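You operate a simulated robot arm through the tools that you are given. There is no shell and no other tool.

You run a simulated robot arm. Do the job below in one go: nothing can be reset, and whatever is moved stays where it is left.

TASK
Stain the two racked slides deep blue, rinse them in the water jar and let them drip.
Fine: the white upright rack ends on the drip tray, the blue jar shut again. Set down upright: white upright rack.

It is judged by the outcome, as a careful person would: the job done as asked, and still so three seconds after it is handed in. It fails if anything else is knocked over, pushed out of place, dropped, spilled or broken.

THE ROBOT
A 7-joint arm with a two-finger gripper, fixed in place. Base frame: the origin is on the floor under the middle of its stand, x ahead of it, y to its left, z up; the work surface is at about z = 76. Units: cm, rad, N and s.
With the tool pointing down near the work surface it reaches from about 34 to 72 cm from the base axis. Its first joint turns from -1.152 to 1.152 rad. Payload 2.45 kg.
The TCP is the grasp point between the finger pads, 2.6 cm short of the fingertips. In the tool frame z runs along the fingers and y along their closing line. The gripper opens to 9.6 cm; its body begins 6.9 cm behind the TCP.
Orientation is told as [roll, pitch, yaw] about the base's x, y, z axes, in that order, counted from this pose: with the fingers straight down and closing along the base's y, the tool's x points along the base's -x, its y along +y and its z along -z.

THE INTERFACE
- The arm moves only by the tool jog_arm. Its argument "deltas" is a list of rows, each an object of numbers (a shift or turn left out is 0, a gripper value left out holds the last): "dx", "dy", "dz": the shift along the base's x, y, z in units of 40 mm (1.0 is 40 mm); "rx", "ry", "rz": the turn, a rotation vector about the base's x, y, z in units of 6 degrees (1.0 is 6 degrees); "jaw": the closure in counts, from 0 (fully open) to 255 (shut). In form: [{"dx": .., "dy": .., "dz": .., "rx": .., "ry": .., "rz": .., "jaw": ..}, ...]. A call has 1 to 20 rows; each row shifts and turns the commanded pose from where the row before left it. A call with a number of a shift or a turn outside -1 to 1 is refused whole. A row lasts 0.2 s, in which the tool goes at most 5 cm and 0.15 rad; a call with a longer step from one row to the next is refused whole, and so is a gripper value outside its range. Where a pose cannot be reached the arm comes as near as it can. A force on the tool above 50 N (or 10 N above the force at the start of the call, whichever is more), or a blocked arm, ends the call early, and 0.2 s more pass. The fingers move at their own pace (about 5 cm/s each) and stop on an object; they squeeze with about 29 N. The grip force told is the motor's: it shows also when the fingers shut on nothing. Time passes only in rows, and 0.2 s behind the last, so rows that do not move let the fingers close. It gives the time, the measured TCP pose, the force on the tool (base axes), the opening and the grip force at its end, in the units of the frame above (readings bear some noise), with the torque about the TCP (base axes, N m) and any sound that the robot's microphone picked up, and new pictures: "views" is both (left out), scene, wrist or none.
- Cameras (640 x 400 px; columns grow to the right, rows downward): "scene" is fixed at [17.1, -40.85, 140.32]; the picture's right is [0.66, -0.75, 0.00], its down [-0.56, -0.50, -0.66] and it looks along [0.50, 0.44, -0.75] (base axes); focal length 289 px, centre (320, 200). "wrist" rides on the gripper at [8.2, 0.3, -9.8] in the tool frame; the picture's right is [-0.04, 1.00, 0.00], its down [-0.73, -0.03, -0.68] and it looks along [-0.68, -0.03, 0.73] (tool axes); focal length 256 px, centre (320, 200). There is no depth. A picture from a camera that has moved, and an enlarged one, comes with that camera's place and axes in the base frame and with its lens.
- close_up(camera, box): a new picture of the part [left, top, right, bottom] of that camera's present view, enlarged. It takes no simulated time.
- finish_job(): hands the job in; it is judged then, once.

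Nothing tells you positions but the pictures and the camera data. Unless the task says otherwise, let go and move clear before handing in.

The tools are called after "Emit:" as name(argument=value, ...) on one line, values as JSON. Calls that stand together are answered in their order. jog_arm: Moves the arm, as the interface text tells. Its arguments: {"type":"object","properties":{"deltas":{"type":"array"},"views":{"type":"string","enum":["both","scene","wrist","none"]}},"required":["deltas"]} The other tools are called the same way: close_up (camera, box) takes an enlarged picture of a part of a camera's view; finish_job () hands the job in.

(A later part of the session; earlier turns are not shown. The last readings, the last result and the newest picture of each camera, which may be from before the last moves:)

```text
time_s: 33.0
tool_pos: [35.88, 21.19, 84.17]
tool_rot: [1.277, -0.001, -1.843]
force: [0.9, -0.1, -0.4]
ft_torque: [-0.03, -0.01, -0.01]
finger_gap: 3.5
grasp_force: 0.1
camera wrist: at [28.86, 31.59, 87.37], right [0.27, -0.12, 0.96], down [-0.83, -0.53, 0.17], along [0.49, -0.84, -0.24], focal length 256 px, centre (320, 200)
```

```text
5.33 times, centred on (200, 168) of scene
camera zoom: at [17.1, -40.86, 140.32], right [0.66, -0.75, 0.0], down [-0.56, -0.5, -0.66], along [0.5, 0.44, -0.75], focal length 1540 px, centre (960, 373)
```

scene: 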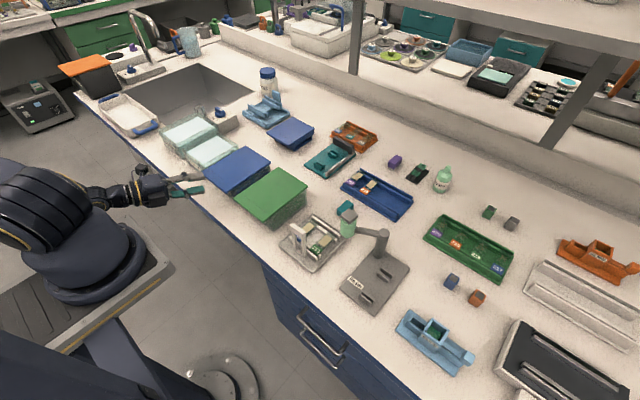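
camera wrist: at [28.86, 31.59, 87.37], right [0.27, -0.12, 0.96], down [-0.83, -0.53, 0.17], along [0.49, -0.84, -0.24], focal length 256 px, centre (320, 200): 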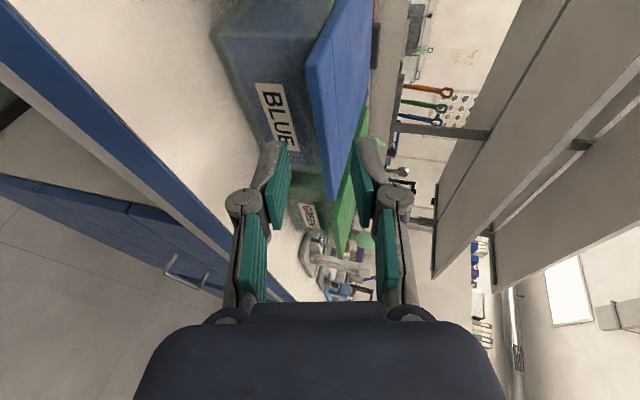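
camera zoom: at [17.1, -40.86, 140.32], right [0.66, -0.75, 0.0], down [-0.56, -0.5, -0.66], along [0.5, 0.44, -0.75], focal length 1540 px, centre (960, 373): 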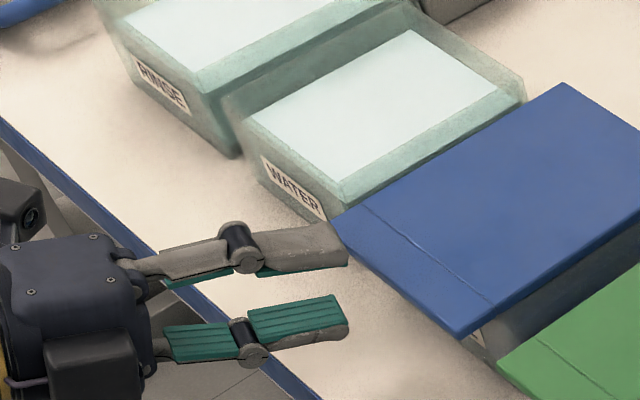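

Emit:
jog_arm(deltas=[{"dx": 0.2, "dy": -0.056}, {"dx": 0.2, "dy": -0.056}, {"dx": 0.2, "dy": -0.056}, {}])

Emit:
close_up(camera="wrist", box=[200, 60, 400, 240])

Emit:
close_up(camera="scene", box=[160, 130, 280, 205])

```text
time_s: 34.0
tool_pos: [37.19, 20.67, 85.39]
tool_rot: [1.279, 0.001, -1.844]
force: [1.1, 0.7, 0.2]
ft_torque: [0.0, -0.02, 0.01]
finger_gap: 3.47
grasp_force: 0.1
out of reach, approached as far as the arm can: row 1, 2, 3
camera wrist: at [30.32, 31.05, 88.52], right [0.27, -0.12, 0.96], down [-0.83, -0.53, 0.17], along [0.49, -0.84, -0.24], focal length 256 px, centre (320, 200)
```

scene: 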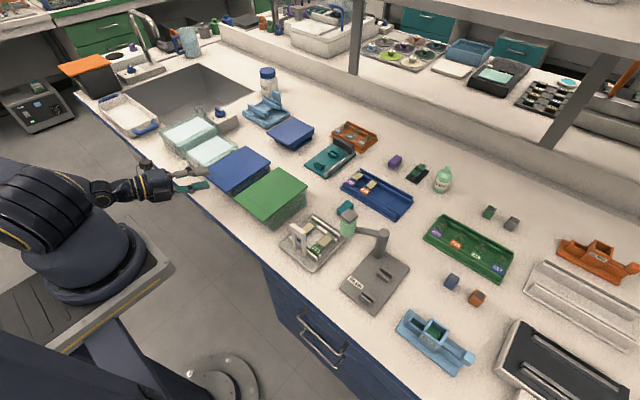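
wrist: 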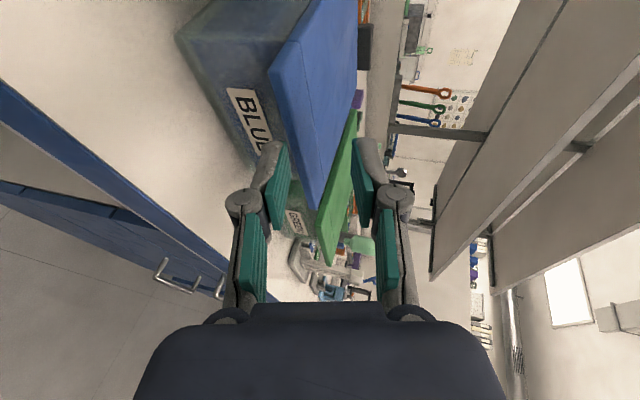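

```text
2.22 times, centred on (300, 150) of wrist
camera zoom: at [30.32, 31.05, 88.52], right [0.27, -0.12, 0.96], down [-0.83, -0.53, 0.17], along [0.49, -0.84, -0.24], focal length 569 px, centre (364, 311)
```

zoom: 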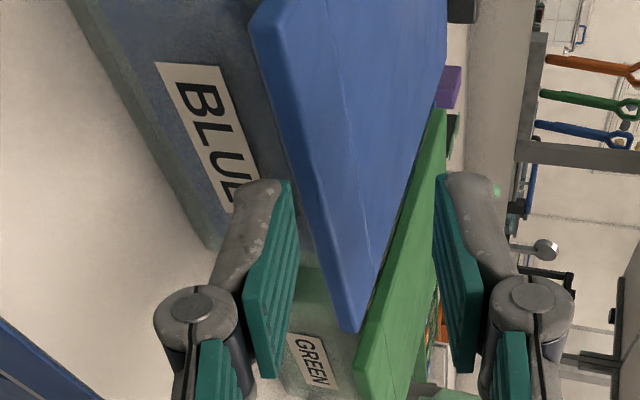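

```text
5.33 times, centred on (220, 168) of scene
camera zoom: at [17.1, -40.85, 140.32], right [0.66, -0.75, 0.0], down [-0.56, -0.5, -0.66], along [0.5, 0.44, -0.75], focal length 1540 px, centre (853, 373)
```

zoom: 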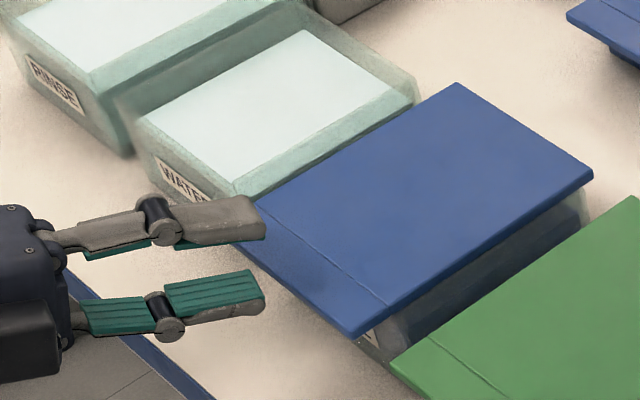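

Emit:
jog_arm(deltas=[{"dx": -0.4, "dy": -0.2}, {"dx": -0.1, "dy": -0.7}, {"rx": 0.2, "ry": 0.72}, {"rx": 0.2, "ry": 0.72}, {"dz": -0.3}, {}], views="none")

```text
time_s: 35.4
tool_pos: [35.42, 17.2, 84.48]
tool_rot: [1.122, -0.002, -1.845]
force: [-0.9, -0.2, -0.4]
ft_torque: [-0.01, 0.02, -0.02]
finger_gap: 3.51
grasp_force: 0.1
out of reach, approached as far as the arm can: row 2
```

Emit:
jog_arm(deltas=[{"dx": 0.25, "dy": -0.07}, {"dx": 0.25, "dy": -0.07}, {"dx": 0.25, "dy": -0.07}, {}], views="none")

```text
time_s: 36.4
tool_pos: [37.69, 16.74, 85.0]
tool_rot: [1.121, -0.002, -1.843]
force: [-1.1, -0.1, -0.9]
ft_torque: [0.0, 0.02, 0.01]
finger_gap: 3.48
grasp_force: 0.1
out of reach, approached as far as the arm can: row 3
```

Emit:
jog_arm(deltas=[{"dx": -0.4, "dz": 0.2}, {"rz": -1}, {"rz": -1}, {"dz": -0.2}, {"dx": 0.3, "dy": -0.15}, {"dx": 0.3, "dy": -0.15}, {}], views="none")

```text
time_s: 38.0
tool_pos: [37.79, 15.68, 85.66]
tool_rot: [1.12, -0.001, -2.054]
force: [0.3, -0.3, 0.4]
ft_torque: [0.02, 0.0, -0.01]
finger_gap: 3.51
grasp_force: 0.0
out of reach, approached as far as the arm can: row 6
```

Emit:
jog_arm(deltas=[{"dx": -0.5, "dz": 0.1}, {"rz": 1, "dy": 0.5}, {"rz": 1, "dy": 0.5}, {"dy": 0.3, "rx": 0.2, "ry": 0.72}, {"dz": -0.3}, {"dz": -0.2}, {}], views="none")

```text
time_s: 39.6
tool_pos: [35.85, 20.88, 84.12]
tool_rot: [1.042, 0.0, -1.843]
force: [-0.5, -0.2, 0.2]
ft_torque: [0.0, 0.04, -0.01]
finger_gap: 3.5
grasp_force: 0.0
```

Emit:
jog_arm(deltas=[{"dx": 0.25, "dy": -0.07}, {"dx": 0.25, "dy": -0.07}, {"dx": 0.2, "dy": -0.056}, {}])

Emit:
close_up(camera="wrist", box=[200, 60, 400, 240])

Emit:
close_up(camera="scene", box=[160, 130, 280, 205])

```text
time_s: 40.6
tool_pos: [38.51, 20.07, 84.17]
tool_rot: [1.043, -0.002, -1.843]
force: [-0.6, -0.5, -0.6]
ft_torque: [0.01, -0.02, 0.0]
finger_gap: 3.52
grasp_force: 0.1
camera wrist: at [32.57, 30.16, 89.36], right [0.47, -0.17, 0.86], down [-0.78, -0.54, 0.32], along [0.42, -0.82, -0.39], focal length 256 px, centre (320, 200)
```

scene: 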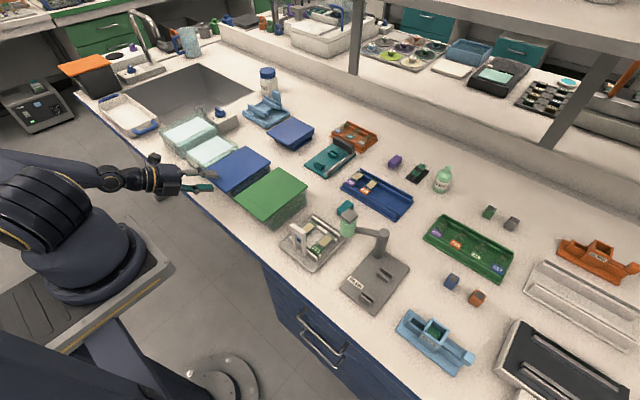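
wrist: 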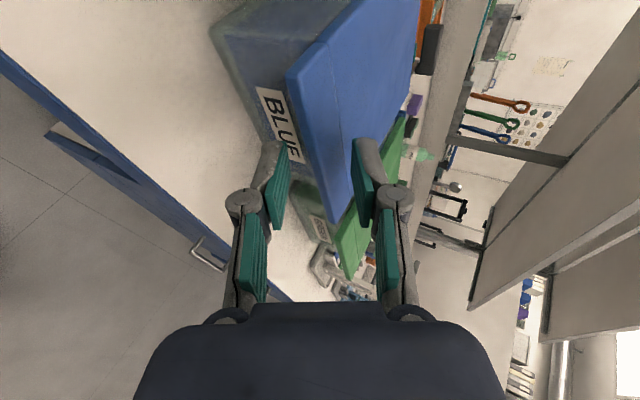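

```text
2.22 times, centred on (300, 150) of wrist
camera zoom: at [32.57, 30.16, 89.36], right [0.47, -0.17, 0.86], down [-0.78, -0.54, 0.32], along [0.42, -0.82, -0.39], focal length 569 px, centre (364, 311)
```

zoom: 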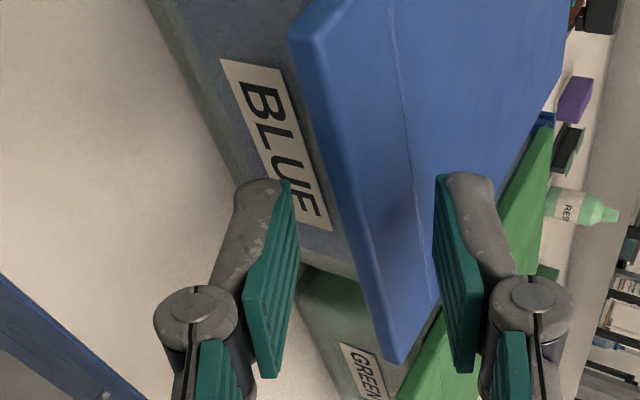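

```text
5.33 times, centred on (220, 168) of scene
camera zoom: at [17.1, -40.85, 140.32], right [0.66, -0.75, 0.0], down [-0.56, -0.5, -0.66], along [0.5, 0.44, -0.75], focal length 1540 px, centre (853, 373)
```

zoom: 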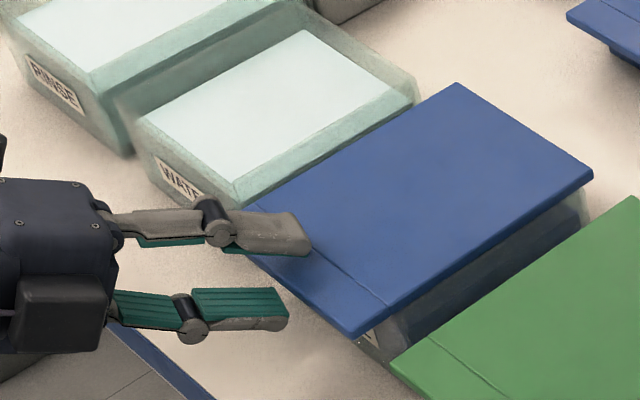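

Emit:
jog_arm(deltas=[{"dx": 0.15, "dy": -0.042}, {"dx": 0.15, "dy": -0.042}, {"dx": 0.1, "dy": -0.028}, {}])

Emit:
close_up(camera="wrist", box=[200, 60, 400, 240])

Emit:
close_up(camera="scene", box=[160, 130, 280, 205])

```text
time_s: 41.6
tool_pos: [39.19, 19.78, 84.97]
tool_rot: [1.043, -0.002, -1.843]
force: [0.9, -0.3, 0.0]
ft_torque: [-0.01, -0.04, 0.01]
finger_gap: 3.5
grasp_force: 0.0
out of reach, approached as far as the arm can: row 1, 2, 3
camera wrist: at [33.21, 29.97, 90.14], right [0.47, -0.17, 0.86], down [-0.78, -0.54, 0.32], along [0.42, -0.82, -0.39], focal length 256 px, centre (320, 200)
```

scene: 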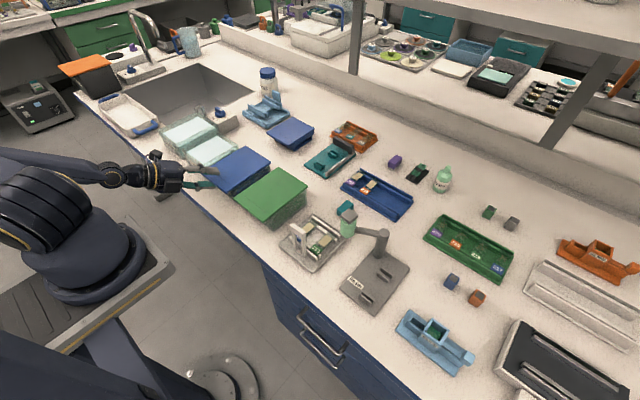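
wrist: 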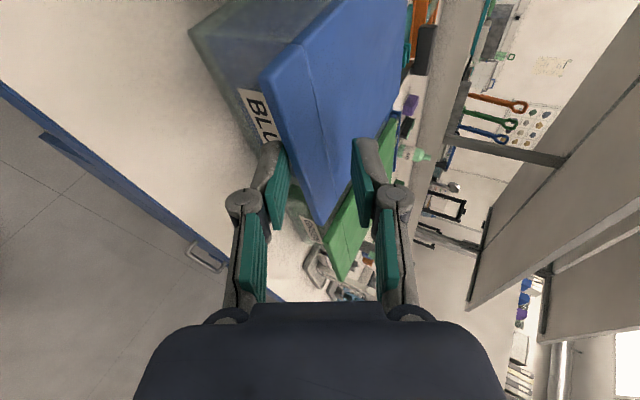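

```text
2.22 times, centred on (300, 150) of wrist
camera zoom: at [33.21, 29.97, 90.14], right [0.47, -0.17, 0.86], down [-0.78, -0.54, 0.32], along [0.42, -0.82, -0.39], focal length 569 px, centre (364, 311)
```

zoom: 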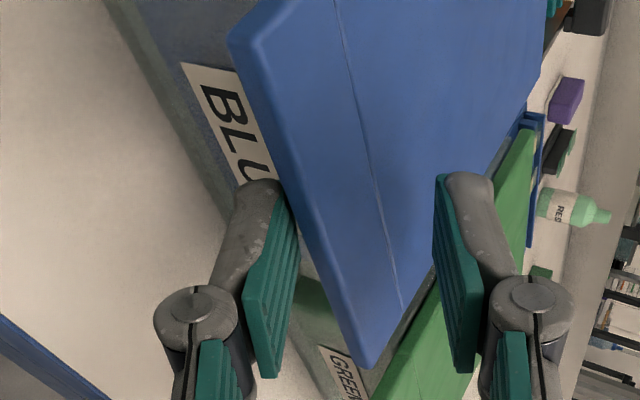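

```text
5.33 times, centred on (220, 168) of scene
camera zoom: at [17.1, -40.85, 140.32], right [0.66, -0.75, 0.0], down [-0.56, -0.5, -0.66], along [0.5, 0.44, -0.75], focal length 1540 px, centre (853, 373)
```

zoom: 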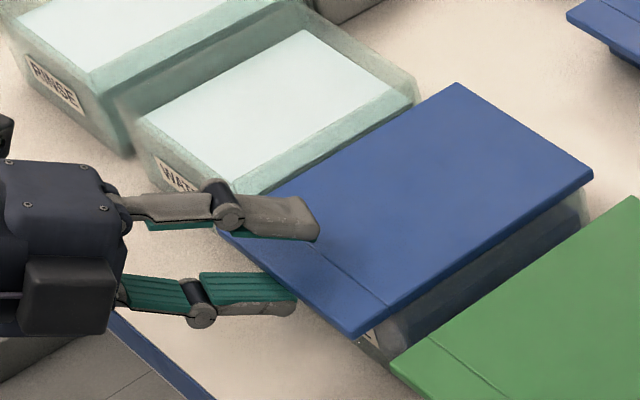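

Emit:
jog_arm(deltas=[{"rx": 0.25, "ry": 0.9, "dz": -0.05}, {"dx": 0.15, "dy": -0.042, "dz": -0.05}, {"dx": 0.15, "dy": -0.042}, {}])

Emit:
close_up(camera="wrist", box=[200, 60, 400, 240])

Emit:
close_up(camera="scene", box=[160, 130, 280, 205])

```text
time_s: 42.6
tool_pos: [39.02, 20.28, 84.89]
tool_rot: [0.993, 0.008, -1.834]
force: [-0.2, 0.0, 0.6]
ft_torque: [-0.04, 0.0, -0.03]
finger_gap: 3.5
grasp_force: 0.0
out of reach, approached as far as the arm can: row 1, 2, 3
camera wrist: at [33.22, 30.08, 90.51], right [0.52, -0.18, 0.84], down [-0.76, -0.56, 0.34], along [0.41, -0.81, -0.43], focal length 256 px, centre (320, 200)
```

scene: 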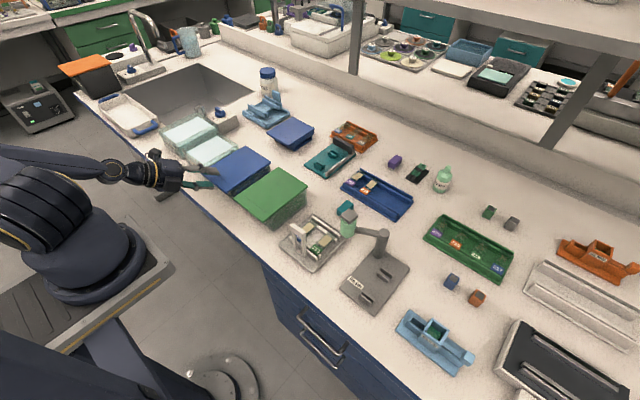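
wrist: 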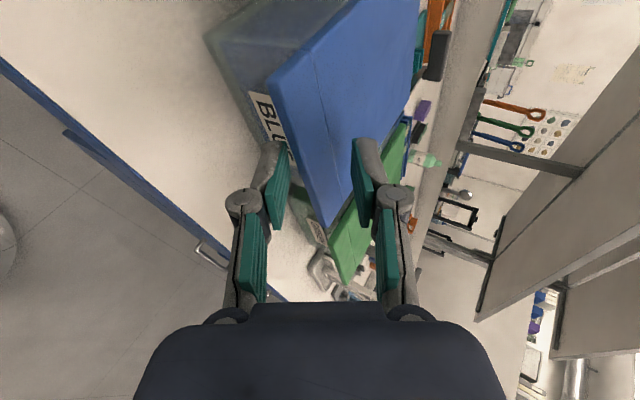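

```text
2.22 times, centred on (300, 150) of wrist
camera zoom: at [33.22, 30.08, 90.51], right [0.52, -0.18, 0.84], down [-0.76, -0.56, 0.34], along [0.41, -0.81, -0.43], focal length 569 px, centre (364, 311)
```

zoom: 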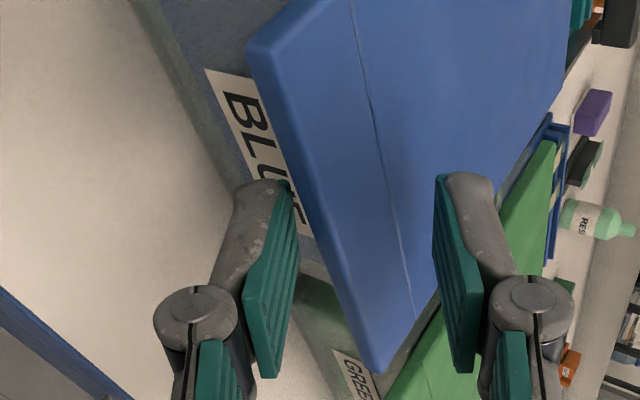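

```text
5.33 times, centred on (220, 168) of scene
camera zoom: at [17.1, -40.85, 140.32], right [0.66, -0.75, 0.0], down [-0.56, -0.5, -0.66], along [0.5, 0.44, -0.75], focal length 1540 px, centre (853, 373)
```

zoom: 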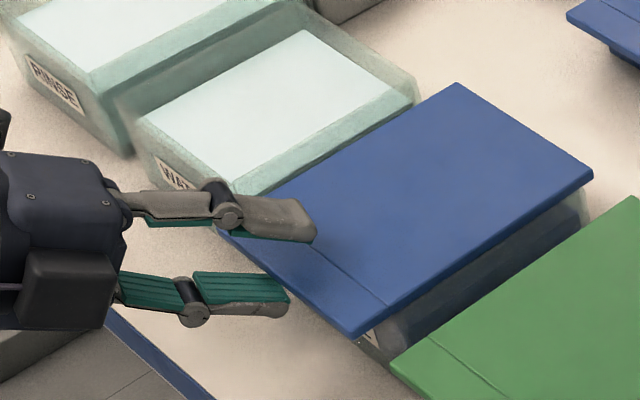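

Emit:
jog_arm(deltas=[{"dx": -0.4, "dy": 0.1}, {"dx": -0.4, "dy": 0.1}, {"rz": 1}, {"rz": 1}, {"dz": -0.15}, {}], views="none")

```text
time_s: 44.0
tool_pos: [35.83, 21.0, 84.13]
tool_rot: [0.945, 0.0, -1.634]
force: [-0.4, 0.2, -0.1]
ft_torque: [-0.01, -0.01, -0.02]
finger_gap: 3.48
grasp_force: 0.0
```

Emit:
jog_arm(deltas=[{"dx": 0.25}, {"dx": 0.25}, {"dx": 0.2}, {}], views="none")

Emit:
jog_arm(deltas=[{"dx": 0.2}, {"dx": 0.15}, {}])

Emit:
close_up(camera="wrist", box=[200, 60, 400, 240])

Emit:
close_up(camera="scene", box=[160, 130, 280, 205])

```text
time_s: 45.0
tool_pos: [38.22, 21.0, 84.3]
tool_rot: [0.95, -0.003, -1.634]
force: [-0.6, 0.0, 0.8]
ft_torque: [0.04, -0.04, 0.02]
finger_gap: 3.49
grasp_force: 0.2
out of reach, approached as far as the arm can: row 3
```

```text
time_s: 45.8
tool_pos: [38.22, 21.19, 84.4]
tool_rot: [0.948, -0.001, -1.633]
force: [0.6, 0.1, -0.6]
ft_torque: [0.01, 0.0, 0.03]
finger_gap: 3.5
grasp_force: 0.0
out of reach, approached as far as the arm can: row 1, 2
camera wrist: at [30.86, 29.95, 90.41], right [0.58, -0.07, 0.81], down [-0.61, -0.7, 0.37], along [0.54, -0.71, -0.45], focal length 256 px, centre (320, 200)
```

scene: 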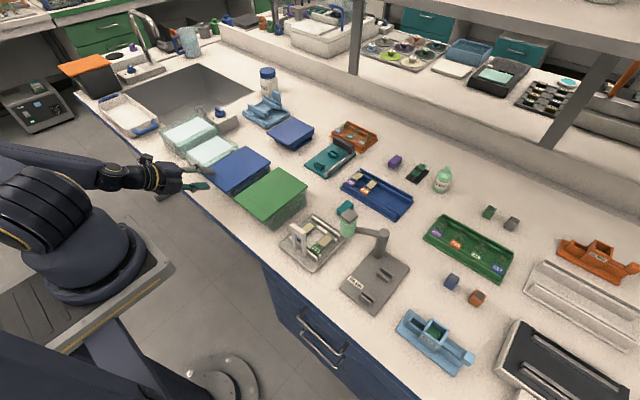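
wrist: 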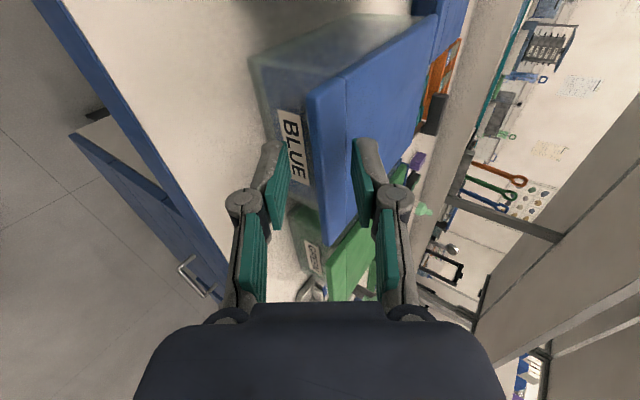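

```text
2.22 times, centred on (300, 150) of wrist
camera zoom: at [30.86, 29.95, 90.41], right [0.58, -0.07, 0.81], down [-0.61, -0.7, 0.37], along [0.54, -0.71, -0.45], focal length 569 px, centre (364, 311)
```

zoom: 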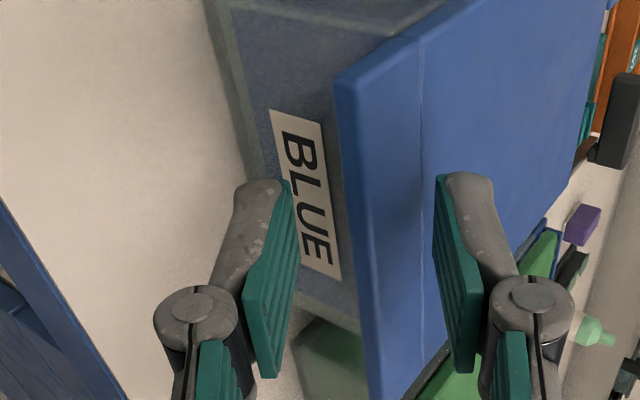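

```text
5.33 times, centred on (220, 168) of scene
camera zoom: at [17.1, -40.85, 140.32], right [0.66, -0.75, 0.0], down [-0.56, -0.5, -0.66], along [0.5, 0.44, -0.75], focal length 1540 px, centre (853, 373)
```

zoom: 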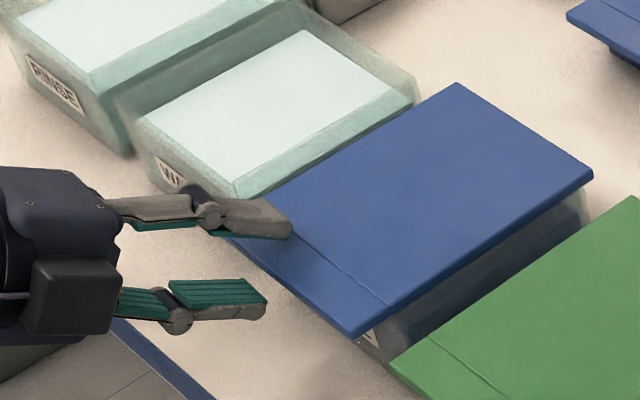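

Reach is limited here by some wrist joint; flipping the hand 180° about its own axis may relieve it. I'll back off, rise, and roll the tool over.

Emit:
jog_arm(deltas=[{"dx": -0.6}, {"dx": -0.4, "dz": 0.5}, {"dz": 1}, {"dz": 1}, {"rx": -0.807, "ry": 0.051, "rz": 0.588}, {"rx": -0.807, "ry": 0.051, "rz": 0.588}, {"rx": -0.807, "ry": 0.051, "rz": 0.588}, {"rx": -0.807, "ry": 0.051, "rz": 0.588}, {"rx": -0.807, "ry": 0.051, "rz": 0.588}, {"rx": -0.807, "ry": 0.051, "rz": 0.588}, {"rx": -0.807, "ry": 0.051, "rz": 0.588}, {"rx": -0.807, "ry": 0.051, "rz": 0.588}, {"rx": -0.807, "ry": 0.051, "rz": 0.588}, {"rx": -0.807, "ry": 0.051, "rz": 0.588}, {"rx": -0.807, "ry": 0.051, "rz": 0.588}, {"rx": -0.807, "ry": 0.051, "rz": 0.588}, {"rx": -0.807, "ry": 0.051, "rz": 0.588}, {"rx": -0.807, "ry": 0.051, "rz": 0.588}, {"rx": -0.807, "ry": 0.051, "rz": 0.588}, {}], views="scene")

Emit:
jog_arm(deltas=[{"rx": -0.807, "ry": 0.051, "rz": 0.588}, {"rx": -0.807, "ry": 0.051, "rz": 0.588}, {"rx": -0.807, "ry": 0.051, "rz": 0.588}, {"rx": -0.807, "ry": 0.051, "rz": 0.588}, {"rx": -0.807, "ry": 0.051, "rz": 0.588}, {"rx": -0.807, "ry": 0.051, "rz": 0.588}, {"rx": -0.807, "ry": 0.051, "rz": 0.588}, {"rx": -0.807, "ry": 0.051, "rz": 0.588}, {"rx": -0.807, "ry": 0.051, "rz": 0.588}, {"rx": -0.807, "ry": 0.051, "rz": 0.588}, {"rx": -0.807, "ry": 0.051, "rz": 0.588}, {"rx": -0.807, "ry": 0.051, "rz": 0.588}, {"rx": -0.807, "ry": 0.051, "rz": 0.588}, {"rx": -0.807, "ry": 0.051, "rz": 0.588}, {"rx": -0.807, "ry": 0.051, "rz": 0.588}, {}])

```text
time_s: 50.0
tool_pos: [34.23, 21.39, 94.46]
tool_rot: [-0.002, -0.942, -0.058]
force: [0.6, 0.1, -0.2]
ft_torque: [0.0, 0.0, -0.01]
finger_gap: 3.51
grasp_force: 0.0
```

scene: 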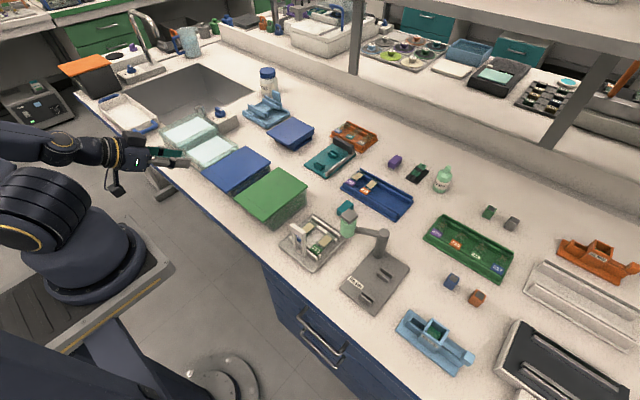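

```text
time_s: 53.4
tool_pos: [34.31, 21.22, 94.4]
tool_rot: [-0.939, 0.001, 1.507]
force: [0.0, 0.5, 0.5]
ft_torque: [-0.05, 0.04, -0.01]
finger_gap: 3.53
grasp_force: 0.1
camera wrist: at [25.49, 13.67, 99.98], right [-0.59, 0.07, -0.81], down [-0.48, 0.77, 0.42], along [0.65, 0.64, -0.41], focal length 256 px, centre (320, 200)
```

scene: 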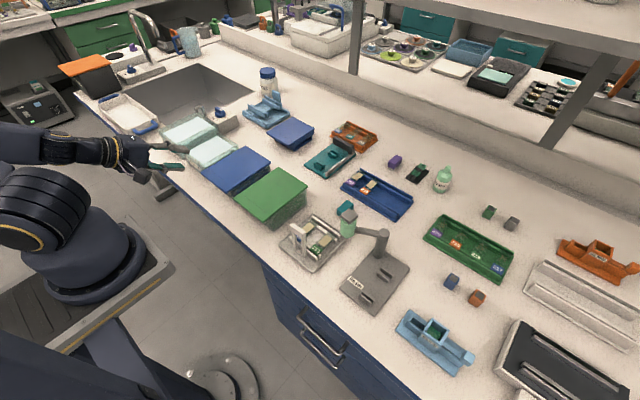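
wrist: 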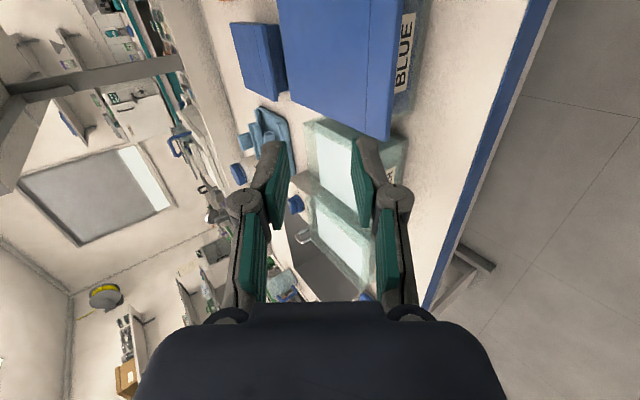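

Emit:
jog_arm(deltas=[{"rx": -0.06, "ry": -1}, {"rx": -0.06, "ry": -1}, {"rx": -0.06, "ry": -1}, {"dz": -0.7}, {"dz": -0.7}, {"dz": -0.7}, {"dz": -0.4}, {}], views="none")

```text
time_s: 55.2
tool_pos: [34.42, 21.69, 85.2]
tool_rot: [-1.252, -0.001, 1.506]
force: [-0.4, 0.3, -0.6]
ft_torque: [-0.02, 0.02, 0.02]
finger_gap: 3.49
grasp_force: 0.1
out of reach, approached as far as the arm can: row 3, 4, 7
```

Emit:
jog_arm(deltas=[{"dz": 0.4}, {"rz": -1}, {"rz": -1}, {"dx": 0.3}, {"dz": -0.4}, {"dz": -0.3}, {}], views="none")

```text
time_s: 56.8
tool_pos: [35.59, 21.59, 83.98]
tool_rot: [-1.253, -0.001, 1.299]
force: [0.3, -0.4, 0.4]
ft_torque: [0.03, 0.0, 0.04]
finger_gap: 3.5
grasp_force: 0.0
```

Emit:
jog_arm(deltas=[{"dx": 0.2, "dy": -0.056}, {"dx": 0.2, "dy": -0.056}, {}], views="none")

```text
time_s: 57.6
tool_pos: [36.68, 21.15, 84.49]
tool_rot: [-1.252, 0.001, 1.297]
force: [-0.5, 0.0, -0.3]
ft_torque: [-0.04, -0.01, 0.0]
finger_gap: 3.51
grasp_force: 0.1
out of reach, approached as far as the arm can: row 2
```

Emit:
jog_arm(deltas=[{"dx": -0.2}, {"rx": 0.269, "ry": 0.963}, {"rx": 0.269, "ry": 0.963}, {"rz": -1}, {"dx": 0.2, "dy": -0.06}, {"dx": 0.2, "dy": -0.06}, {"dx": 0.2, "dy": -0.06}, {}], views="none")

```text
time_s: 59.4
tool_pos: [38.26, 20.61, 84.45]
tool_rot: [-1.046, 0.0, 1.194]
force: [0.5, 0.8, 0.5]
ft_torque: [-0.05, -0.01, 0.02]
finger_gap: 3.5
grasp_force: 0.1
```

Emit:
jog_arm(deltas=[{"dx": 0.15, "dy": -0.03}, {"dx": 0.15, "dy": -0.03}, {}], views="none")

```text
time_s: 60.2
tool_pos: [38.95, 20.36, 84.92]
tool_rot: [-1.042, 0.0, 1.194]
force: [0.3, -0.3, -0.7]
ft_torque: [-0.01, -0.02, -0.01]
finger_gap: 3.47
grasp_force: 0.1
out of reach, approached as far as the arm can: row 2
```

Emit:
jog_arm(deltas=[{"dx": -0.4, "dz": -0.1}, {"rx": 0.3, "ry": 0.94}, {"rz": 0.5}, {"dx": 0.2, "dy": -0.04}, {"dx": 0.2, "dy": -0.04}, {"dx": 0.15, "dy": -0.03}, {}], views="none")

```text
time_s: 61.8
tool_pos: [38.68, 20.22, 84.61]
tool_rot: [-0.944, 0.011, 1.242]
force: [-0.3, 0.1, 0.4]
ft_torque: [-0.01, 0.0, 0.03]
finger_gap: 3.5
grasp_force: 0.1
out of reach, approached as far as the arm can: row 5, 6
```

Emit:
jog_arm(deltas=[{"dx": -0.4, "dz": 0.05, "jaw": 186}, {"rx": -0.3, "ry": -0.94}, {"rz": 0.3}, {"dx": 0.15, "dy": -0.04}, {"dx": 0.1, "dy": -0.03}, {}])

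Emit:
close_up(camera="wrist", box=[220, 40, 440, 240])

```text
time_s: 63.2
tool_pos: [37.82, 19.54, 84.56]
tool_rot: [-0.972, 0.019, 1.261]
force: [1.6, -0.3, 0.0]
ft_torque: [0.04, 0.0, 0.03]
finger_gap: 2.62
grasp_force: 0.0
out of reach, approached as far as the arm can: row 2
camera wrist: at [27.34, 14.36, 89.99], right [-0.53, 0.2, -0.83], down [-0.29, 0.87, 0.39], along [0.8, 0.45, -0.4], focal length 256 px, centre (320, 200)
```

scene: 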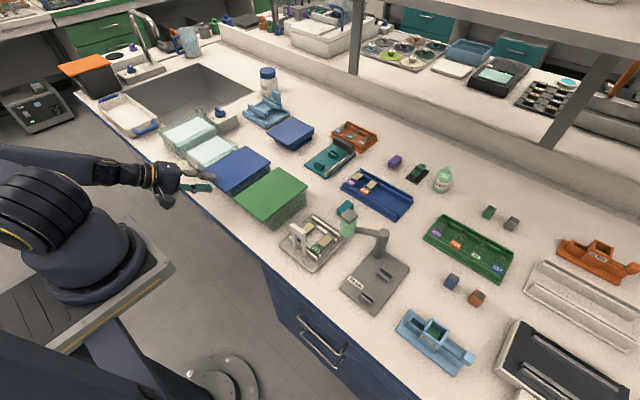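
wrist: 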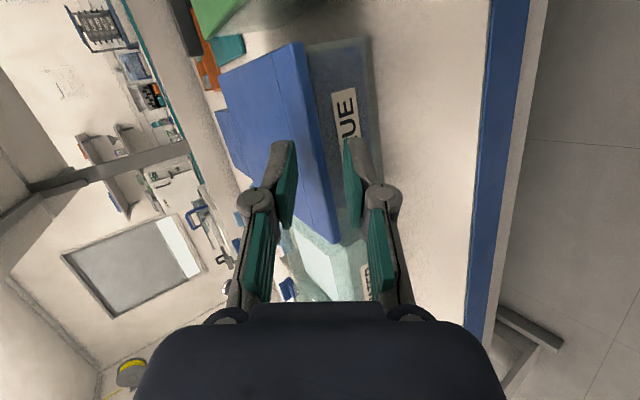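

```text
2.00 times, centred on (330, 140) of wrist
camera zoom: at [27.34, 14.36, 89.99], right [-0.53, 0.2, -0.83], down [-0.29, 0.87, 0.39], along [0.8, 0.45, -0.4], focal length 512 px, centre (300, 320)
```

zoom: 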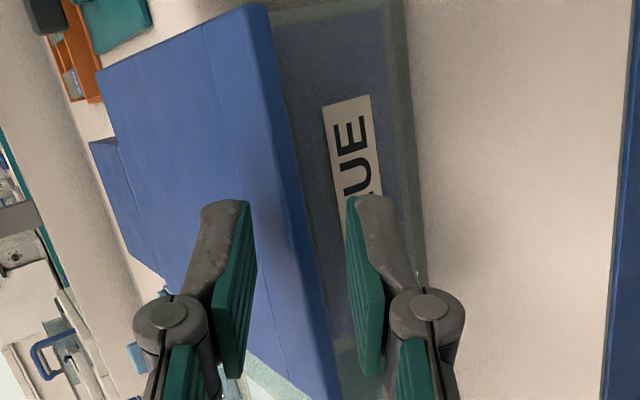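

Emit:
jog_arm(deltas=[{"dx": -0.3, "dz": 0.1}, {"rx": -0.2, "ry": -0.65}, {"dx": 0.1, "dy": 0.05}, {}], views="none")

```text
time_s: 64.2
tool_pos: [37.07, 19.64, 84.96]
tool_rot: [-1.043, 0.019, 1.257]
force: [-0.7, 0.1, -1.2]
ft_torque: [0.0, 0.0, -0.01]
finger_gap: 2.61
grasp_force: 0.0
```

Emit:
jog_arm(deltas=[{"dx": 0.18, "dz": -0.04}, {"dx": 0.18}, {"dx": 0.18}, {}])

Emit:
close_up(camera="wrist", box=[220, 40, 440, 240])

Emit:
close_up(camera="scene", box=[160, 130, 280, 205])

```text
time_s: 65.2
tool_pos: [38.95, 19.71, 84.98]
tool_rot: [-1.044, 0.019, 1.259]
force: [-0.3, -0.7, -0.6]
ft_torque: [-0.01, 0.0, -0.02]
finger_gap: 2.61
grasp_force: 0.5
camera wrist: at [28.19, 14.73, 89.71], right [-0.47, 0.18, -0.86], down [-0.32, 0.88, 0.35], along [0.82, 0.44, -0.36], focal length 256 px, centre (320, 200)
```

scene: 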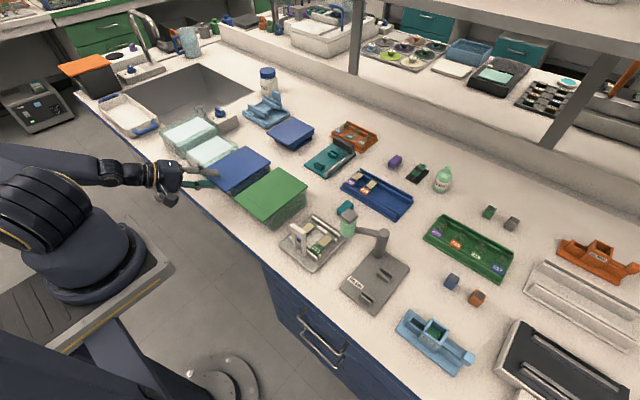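
wrist: 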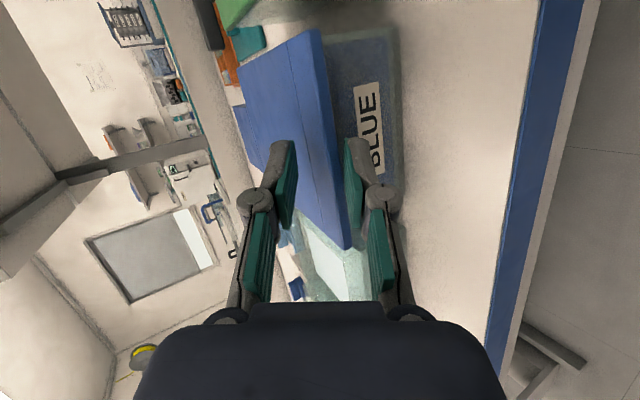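

```text
2.00 times, centred on (330, 140) of wrist
camera zoom: at [28.19, 14.73, 89.71], right [-0.47, 0.18, -0.86], down [-0.32, 0.88, 0.35], along [0.82, 0.44, -0.36], focal length 512 px, centre (300, 320)
```

zoom: 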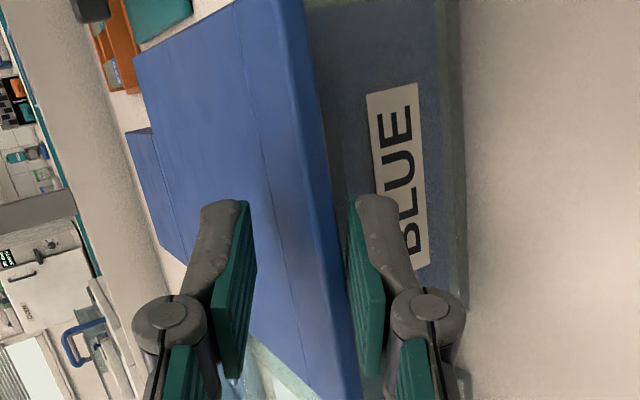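

```text
5.33 times, centred on (220, 168) of scene
camera zoom: at [17.1, -40.85, 140.32], right [0.66, -0.75, 0.0], down [-0.56, -0.5, -0.66], along [0.5, 0.44, -0.75], focal length 1540 px, centre (853, 373)
```

zoom: 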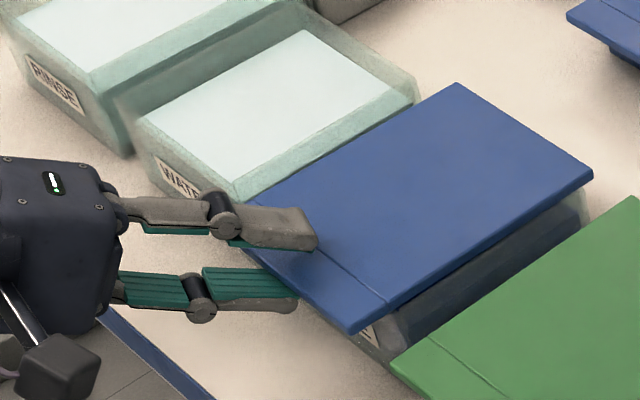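

Emit:
jog_arm(deltas=[{"dx": 0.1, "dz": 0.0}, {}], views="none")

```text
time_s: 65.8
tool_pos: [39.17, 19.62, 85.07]
tool_rot: [-1.043, 0.019, 1.258]
force: [-0.7, 0.0, 0.0]
ft_torque: [-0.02, 0.04, -0.02]
finger_gap: 2.63
grasp_force: 0.3
out of reach, approached as far as the arm can: row 1
```

The lower fingertip is now under the tab. I'll lift a little and check that the tab rises.

Emit:
jog_arm(deltas=[{"dz": 0.15}, {"dz": 0.15}, {}])

Emit:
close_up(camera="wrist", box=[220, 40, 440, 240])

Emit:
close_up(camera="scene", box=[160, 130, 280, 205])

```text
time_s: 66.6
tool_pos: [39.2, 19.67, 86.22]
tool_rot: [-1.043, 0.019, 1.257]
force: [0.6, -0.2, -1.0]
ft_torque: [0.02, 0.03, -0.02]
finger_gap: 2.59
grasp_force: 0.5
camera wrist: at [28.32, 14.74, 91.12], right [-0.47, 0.18, -0.86], down [-0.32, 0.88, 0.35], along [0.82, 0.44, -0.36], focal length 256 px, centre (320, 200)
```

scene: 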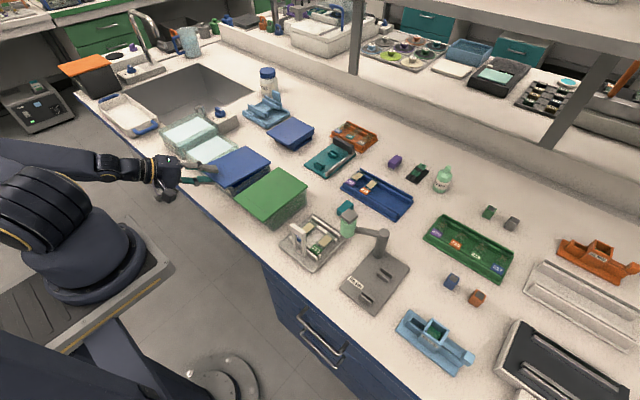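
wrist: 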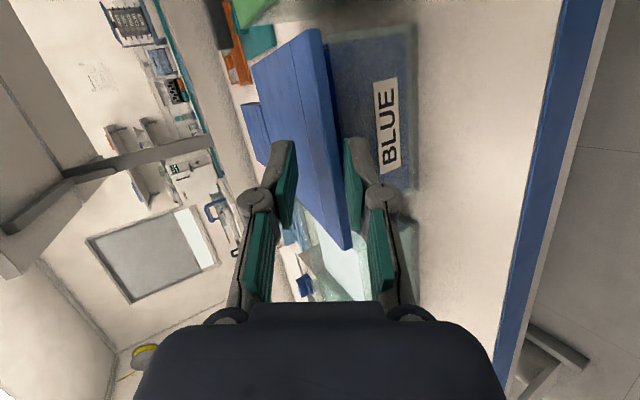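

```text
2.00 times, centred on (330, 140) of wrist
camera zoom: at [28.32, 14.74, 91.12], right [-0.47, 0.18, -0.86], down [-0.32, 0.88, 0.35], along [0.82, 0.44, -0.36], focal length 512 px, centre (300, 320)
```

zoom: 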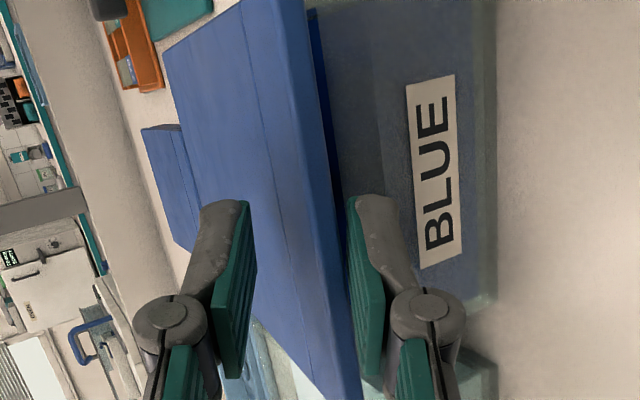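

```text
5.33 times, centred on (220, 168) of scene
camera zoom: at [17.1, -40.86, 140.32], right [0.66, -0.75, 0.0], down [-0.56, -0.5, -0.66], along [0.5, 0.44, -0.75], focal length 1540 px, centre (853, 373)
```

zoom: 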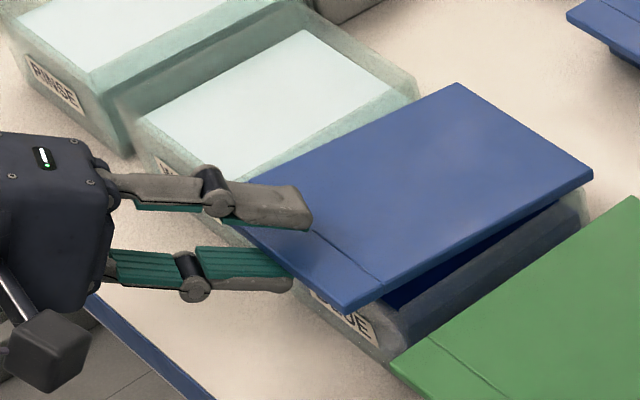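

The tab lifts cleanly with the lid hinging on its rear edge. I'll keep raising while levelling the fingers so the pads line up with the tilted lid.

Emit:
jog_arm(deltas=[{"dz": 0.15, "rx": -0.12, "ry": -0.38}, {"dz": 0.12, "rx": -0.12, "ry": -0.38}, {"dz": 0.12, "rx": -0.12, "ry": -0.38}, {"dz": 0.12, "rx": -0.12, "ry": -0.38}, {}])

Emit:
close_up(camera="wrist", box=[220, 40, 440, 240])

Emit:
close_up(camera="scene", box=[160, 130, 280, 205])

```text
time_s: 67.8
tool_pos: [39.3, 19.81, 88.3]
tool_rot: [-1.211, 0.018, 1.255]
force: [0.3, -0.2, -1.0]
ft_torque: [0.03, -0.01, -0.04]
finger_gap: 2.62
grasp_force: 0.0
camera wrist: at [27.69, 14.98, 91.63], right [-0.33, 0.13, -0.94], down [-0.37, 0.9, 0.25], along [0.87, 0.42, -0.24], focal length 256 px, centre (320, 200)
```

scene: 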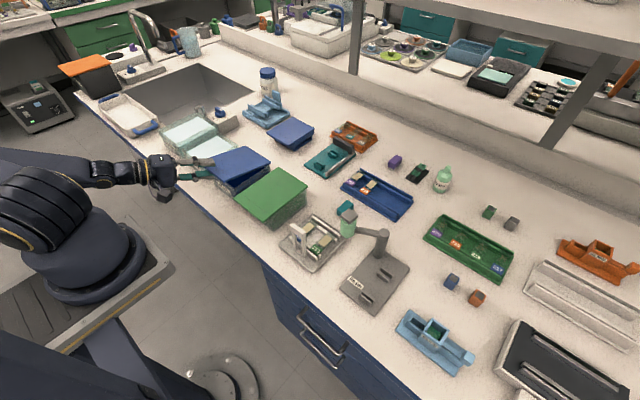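
wrist: 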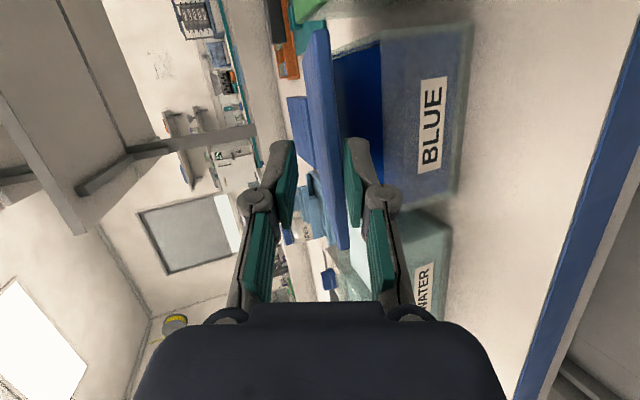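

```text
2.00 times, centred on (330, 140) of wrist
camera zoom: at [27.69, 14.98, 91.63], right [-0.33, 0.13, -0.94], down [-0.37, 0.9, 0.25], along [0.87, 0.42, -0.24], focal length 512 px, centre (300, 320)
```

zoom: 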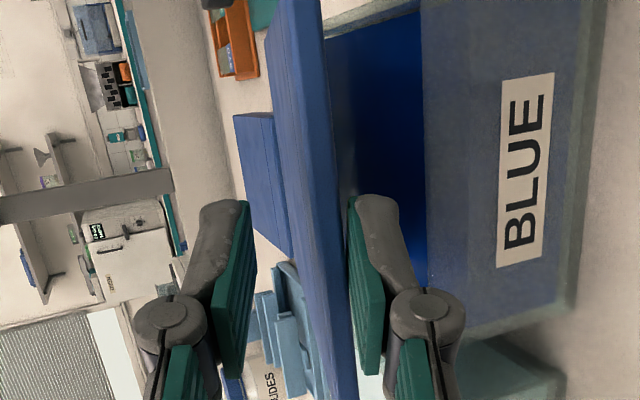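

```text
5.33 times, centred on (220, 168) of scene
camera zoom: at [17.1, -40.85, 140.32], right [0.66, -0.75, 0.0], down [-0.56, -0.5, -0.66], along [0.5, 0.44, -0.75], focal length 1540 px, centre (853, 373)
```

zoom: 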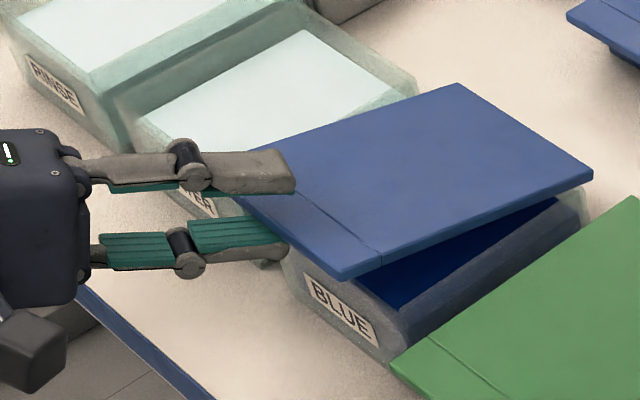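

Emit:
jog_arm(deltas=[{"dz": 0.1, "rx": -0.12, "ry": -0.36}, {"dz": 0.08, "rx": -0.11, "ry": -0.34}, {}])

Emit:
close_up(camera="wrist", box=[220, 40, 440, 240])

Emit:
close_up(camera="scene", box=[160, 130, 280, 205])

```text
time_s: 68.6
tool_pos: [39.19, 19.73, 89.04]
tool_rot: [-1.288, 0.018, 1.253]
force: [0.0, -0.1, -0.8]
ft_torque: [0.01, 0.02, 0.02]
finger_gap: 2.62
grasp_force: 0.2
camera wrist: at [27.46, 15.06, 91.59], right [-0.26, 0.11, -0.96], down [-0.38, 0.9, 0.2], along [0.89, 0.42, -0.19], focal length 256 px, centre (320, 200)
```

scene: 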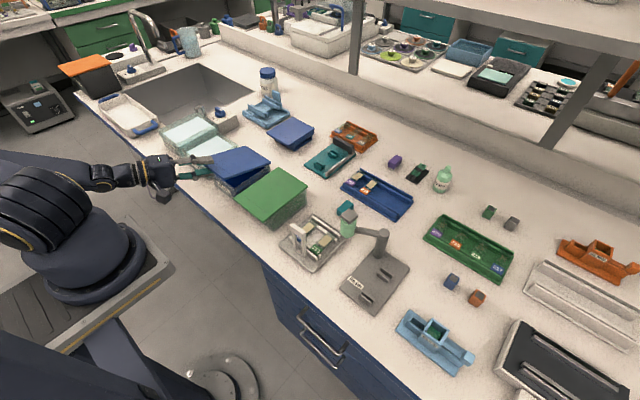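
wrist: 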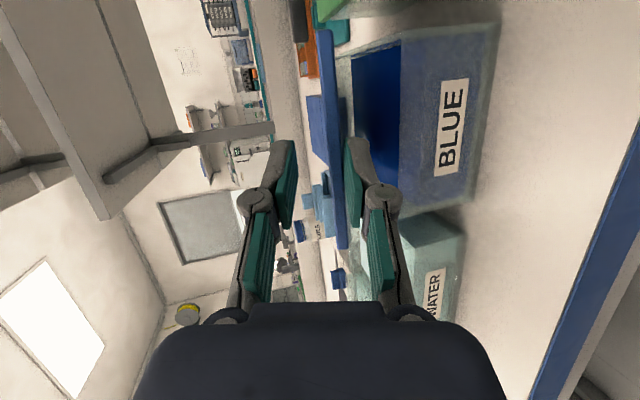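

```text
2.00 times, centred on (330, 140) of wrist
camera zoom: at [27.46, 15.06, 91.59], right [-0.26, 0.11, -0.96], down [-0.38, 0.9, 0.2], along [0.89, 0.42, -0.19], focal length 512 px, centre (300, 320)
```

zoom: 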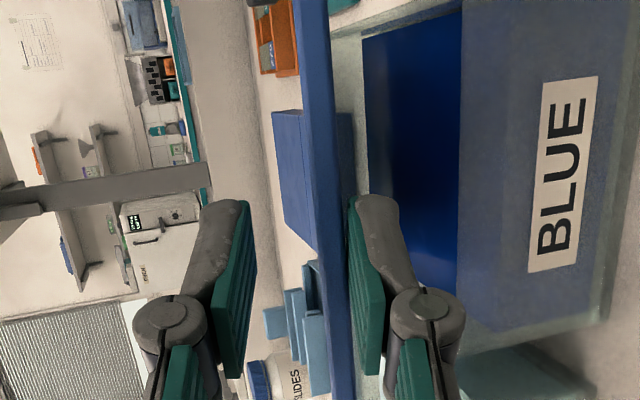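

```text
5.33 times, centred on (220, 168) of scene
camera zoom: at [17.1, -40.85, 140.32], right [0.66, -0.75, 0.0], down [-0.56, -0.5, -0.66], along [0.5, 0.44, -0.75], focal length 1540 px, centre (853, 373)
```

zoom: 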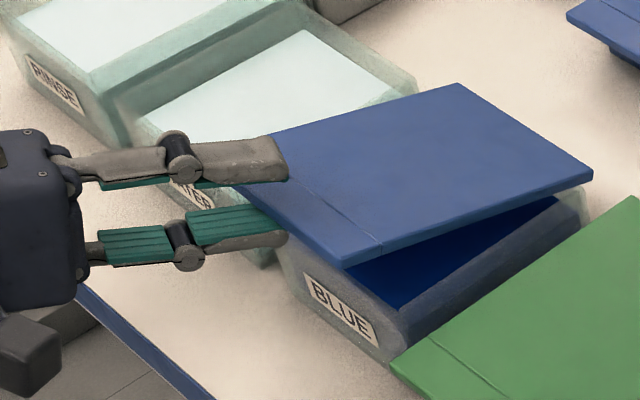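

Emit:
jog_arm(deltas=[{"dx": 0.12, "dy": -0.035, "dz": -0.02}, {"dx": 0.12, "dy": -0.035, "dz": -0.02}, {"dx": 0.1, "dy": -0.03, "dz": -0.02}, {}])

Emit:
close_up(camera="wrist", box=[220, 40, 440, 240])

Emit:
close_up(camera="scene", box=[160, 130, 280, 205])

```text
time_s: 69.6
tool_pos: [40.4, 19.36, 89.05]
tool_rot: [-1.289, 0.016, 1.253]
force: [-0.4, 0.4, 0.2]
ft_torque: [0.0, 0.02, -0.02]
finger_gap: 2.6
grasp_force: 0.0
camera wrist: at [28.68, 14.66, 91.54], right [-0.26, 0.11, -0.96], down [-0.38, 0.9, 0.2], along [0.89, 0.42, -0.19], focal length 256 px, centre (320, 200)
```

scene: 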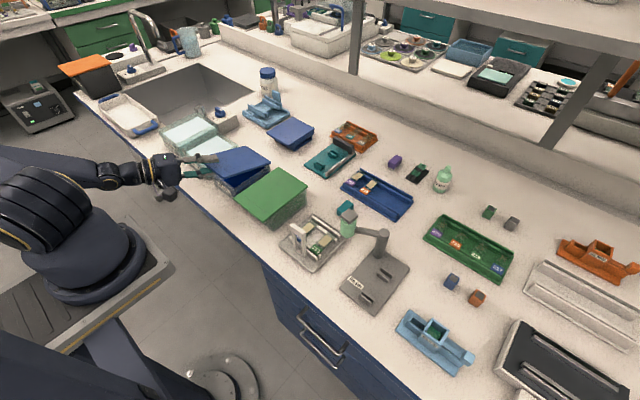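
wrist: 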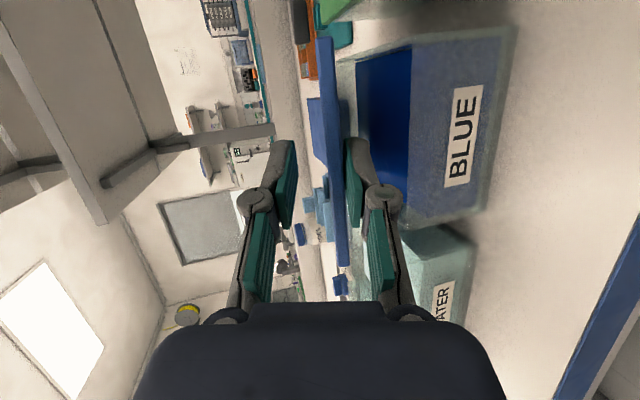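

```text
2.00 times, centred on (330, 140) of wrist
camera zoom: at [28.68, 14.66, 91.54], right [-0.26, 0.11, -0.96], down [-0.38, 0.9, 0.2], along [0.89, 0.42, -0.19], focal length 512 px, centre (300, 320)
```

zoom: 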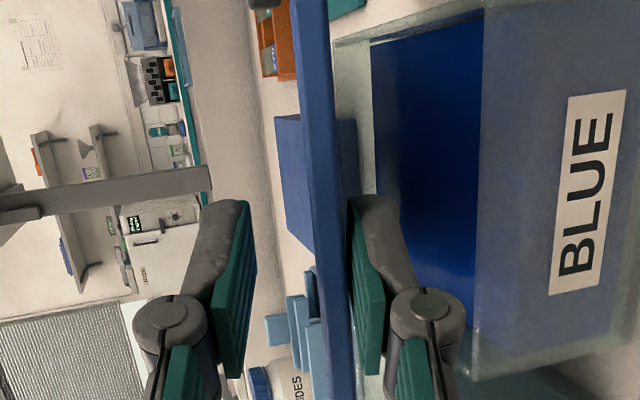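

```text
5.33 times, centred on (220, 168) of scene
camera zoom: at [17.1, -40.85, 140.32], right [0.66, -0.75, 0.0], down [-0.56, -0.5, -0.66], along [0.5, 0.44, -0.75], focal length 1540 px, centre (853, 373)
```

zoom: 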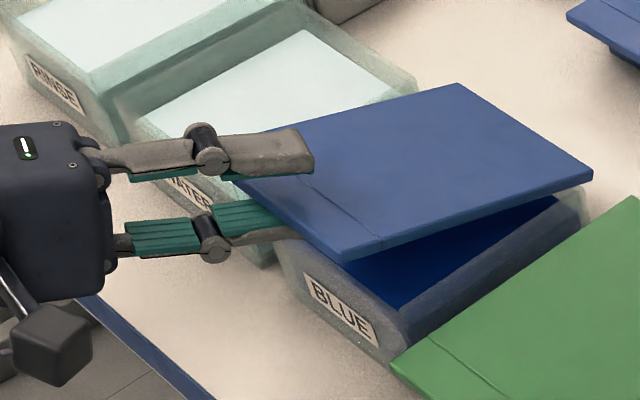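

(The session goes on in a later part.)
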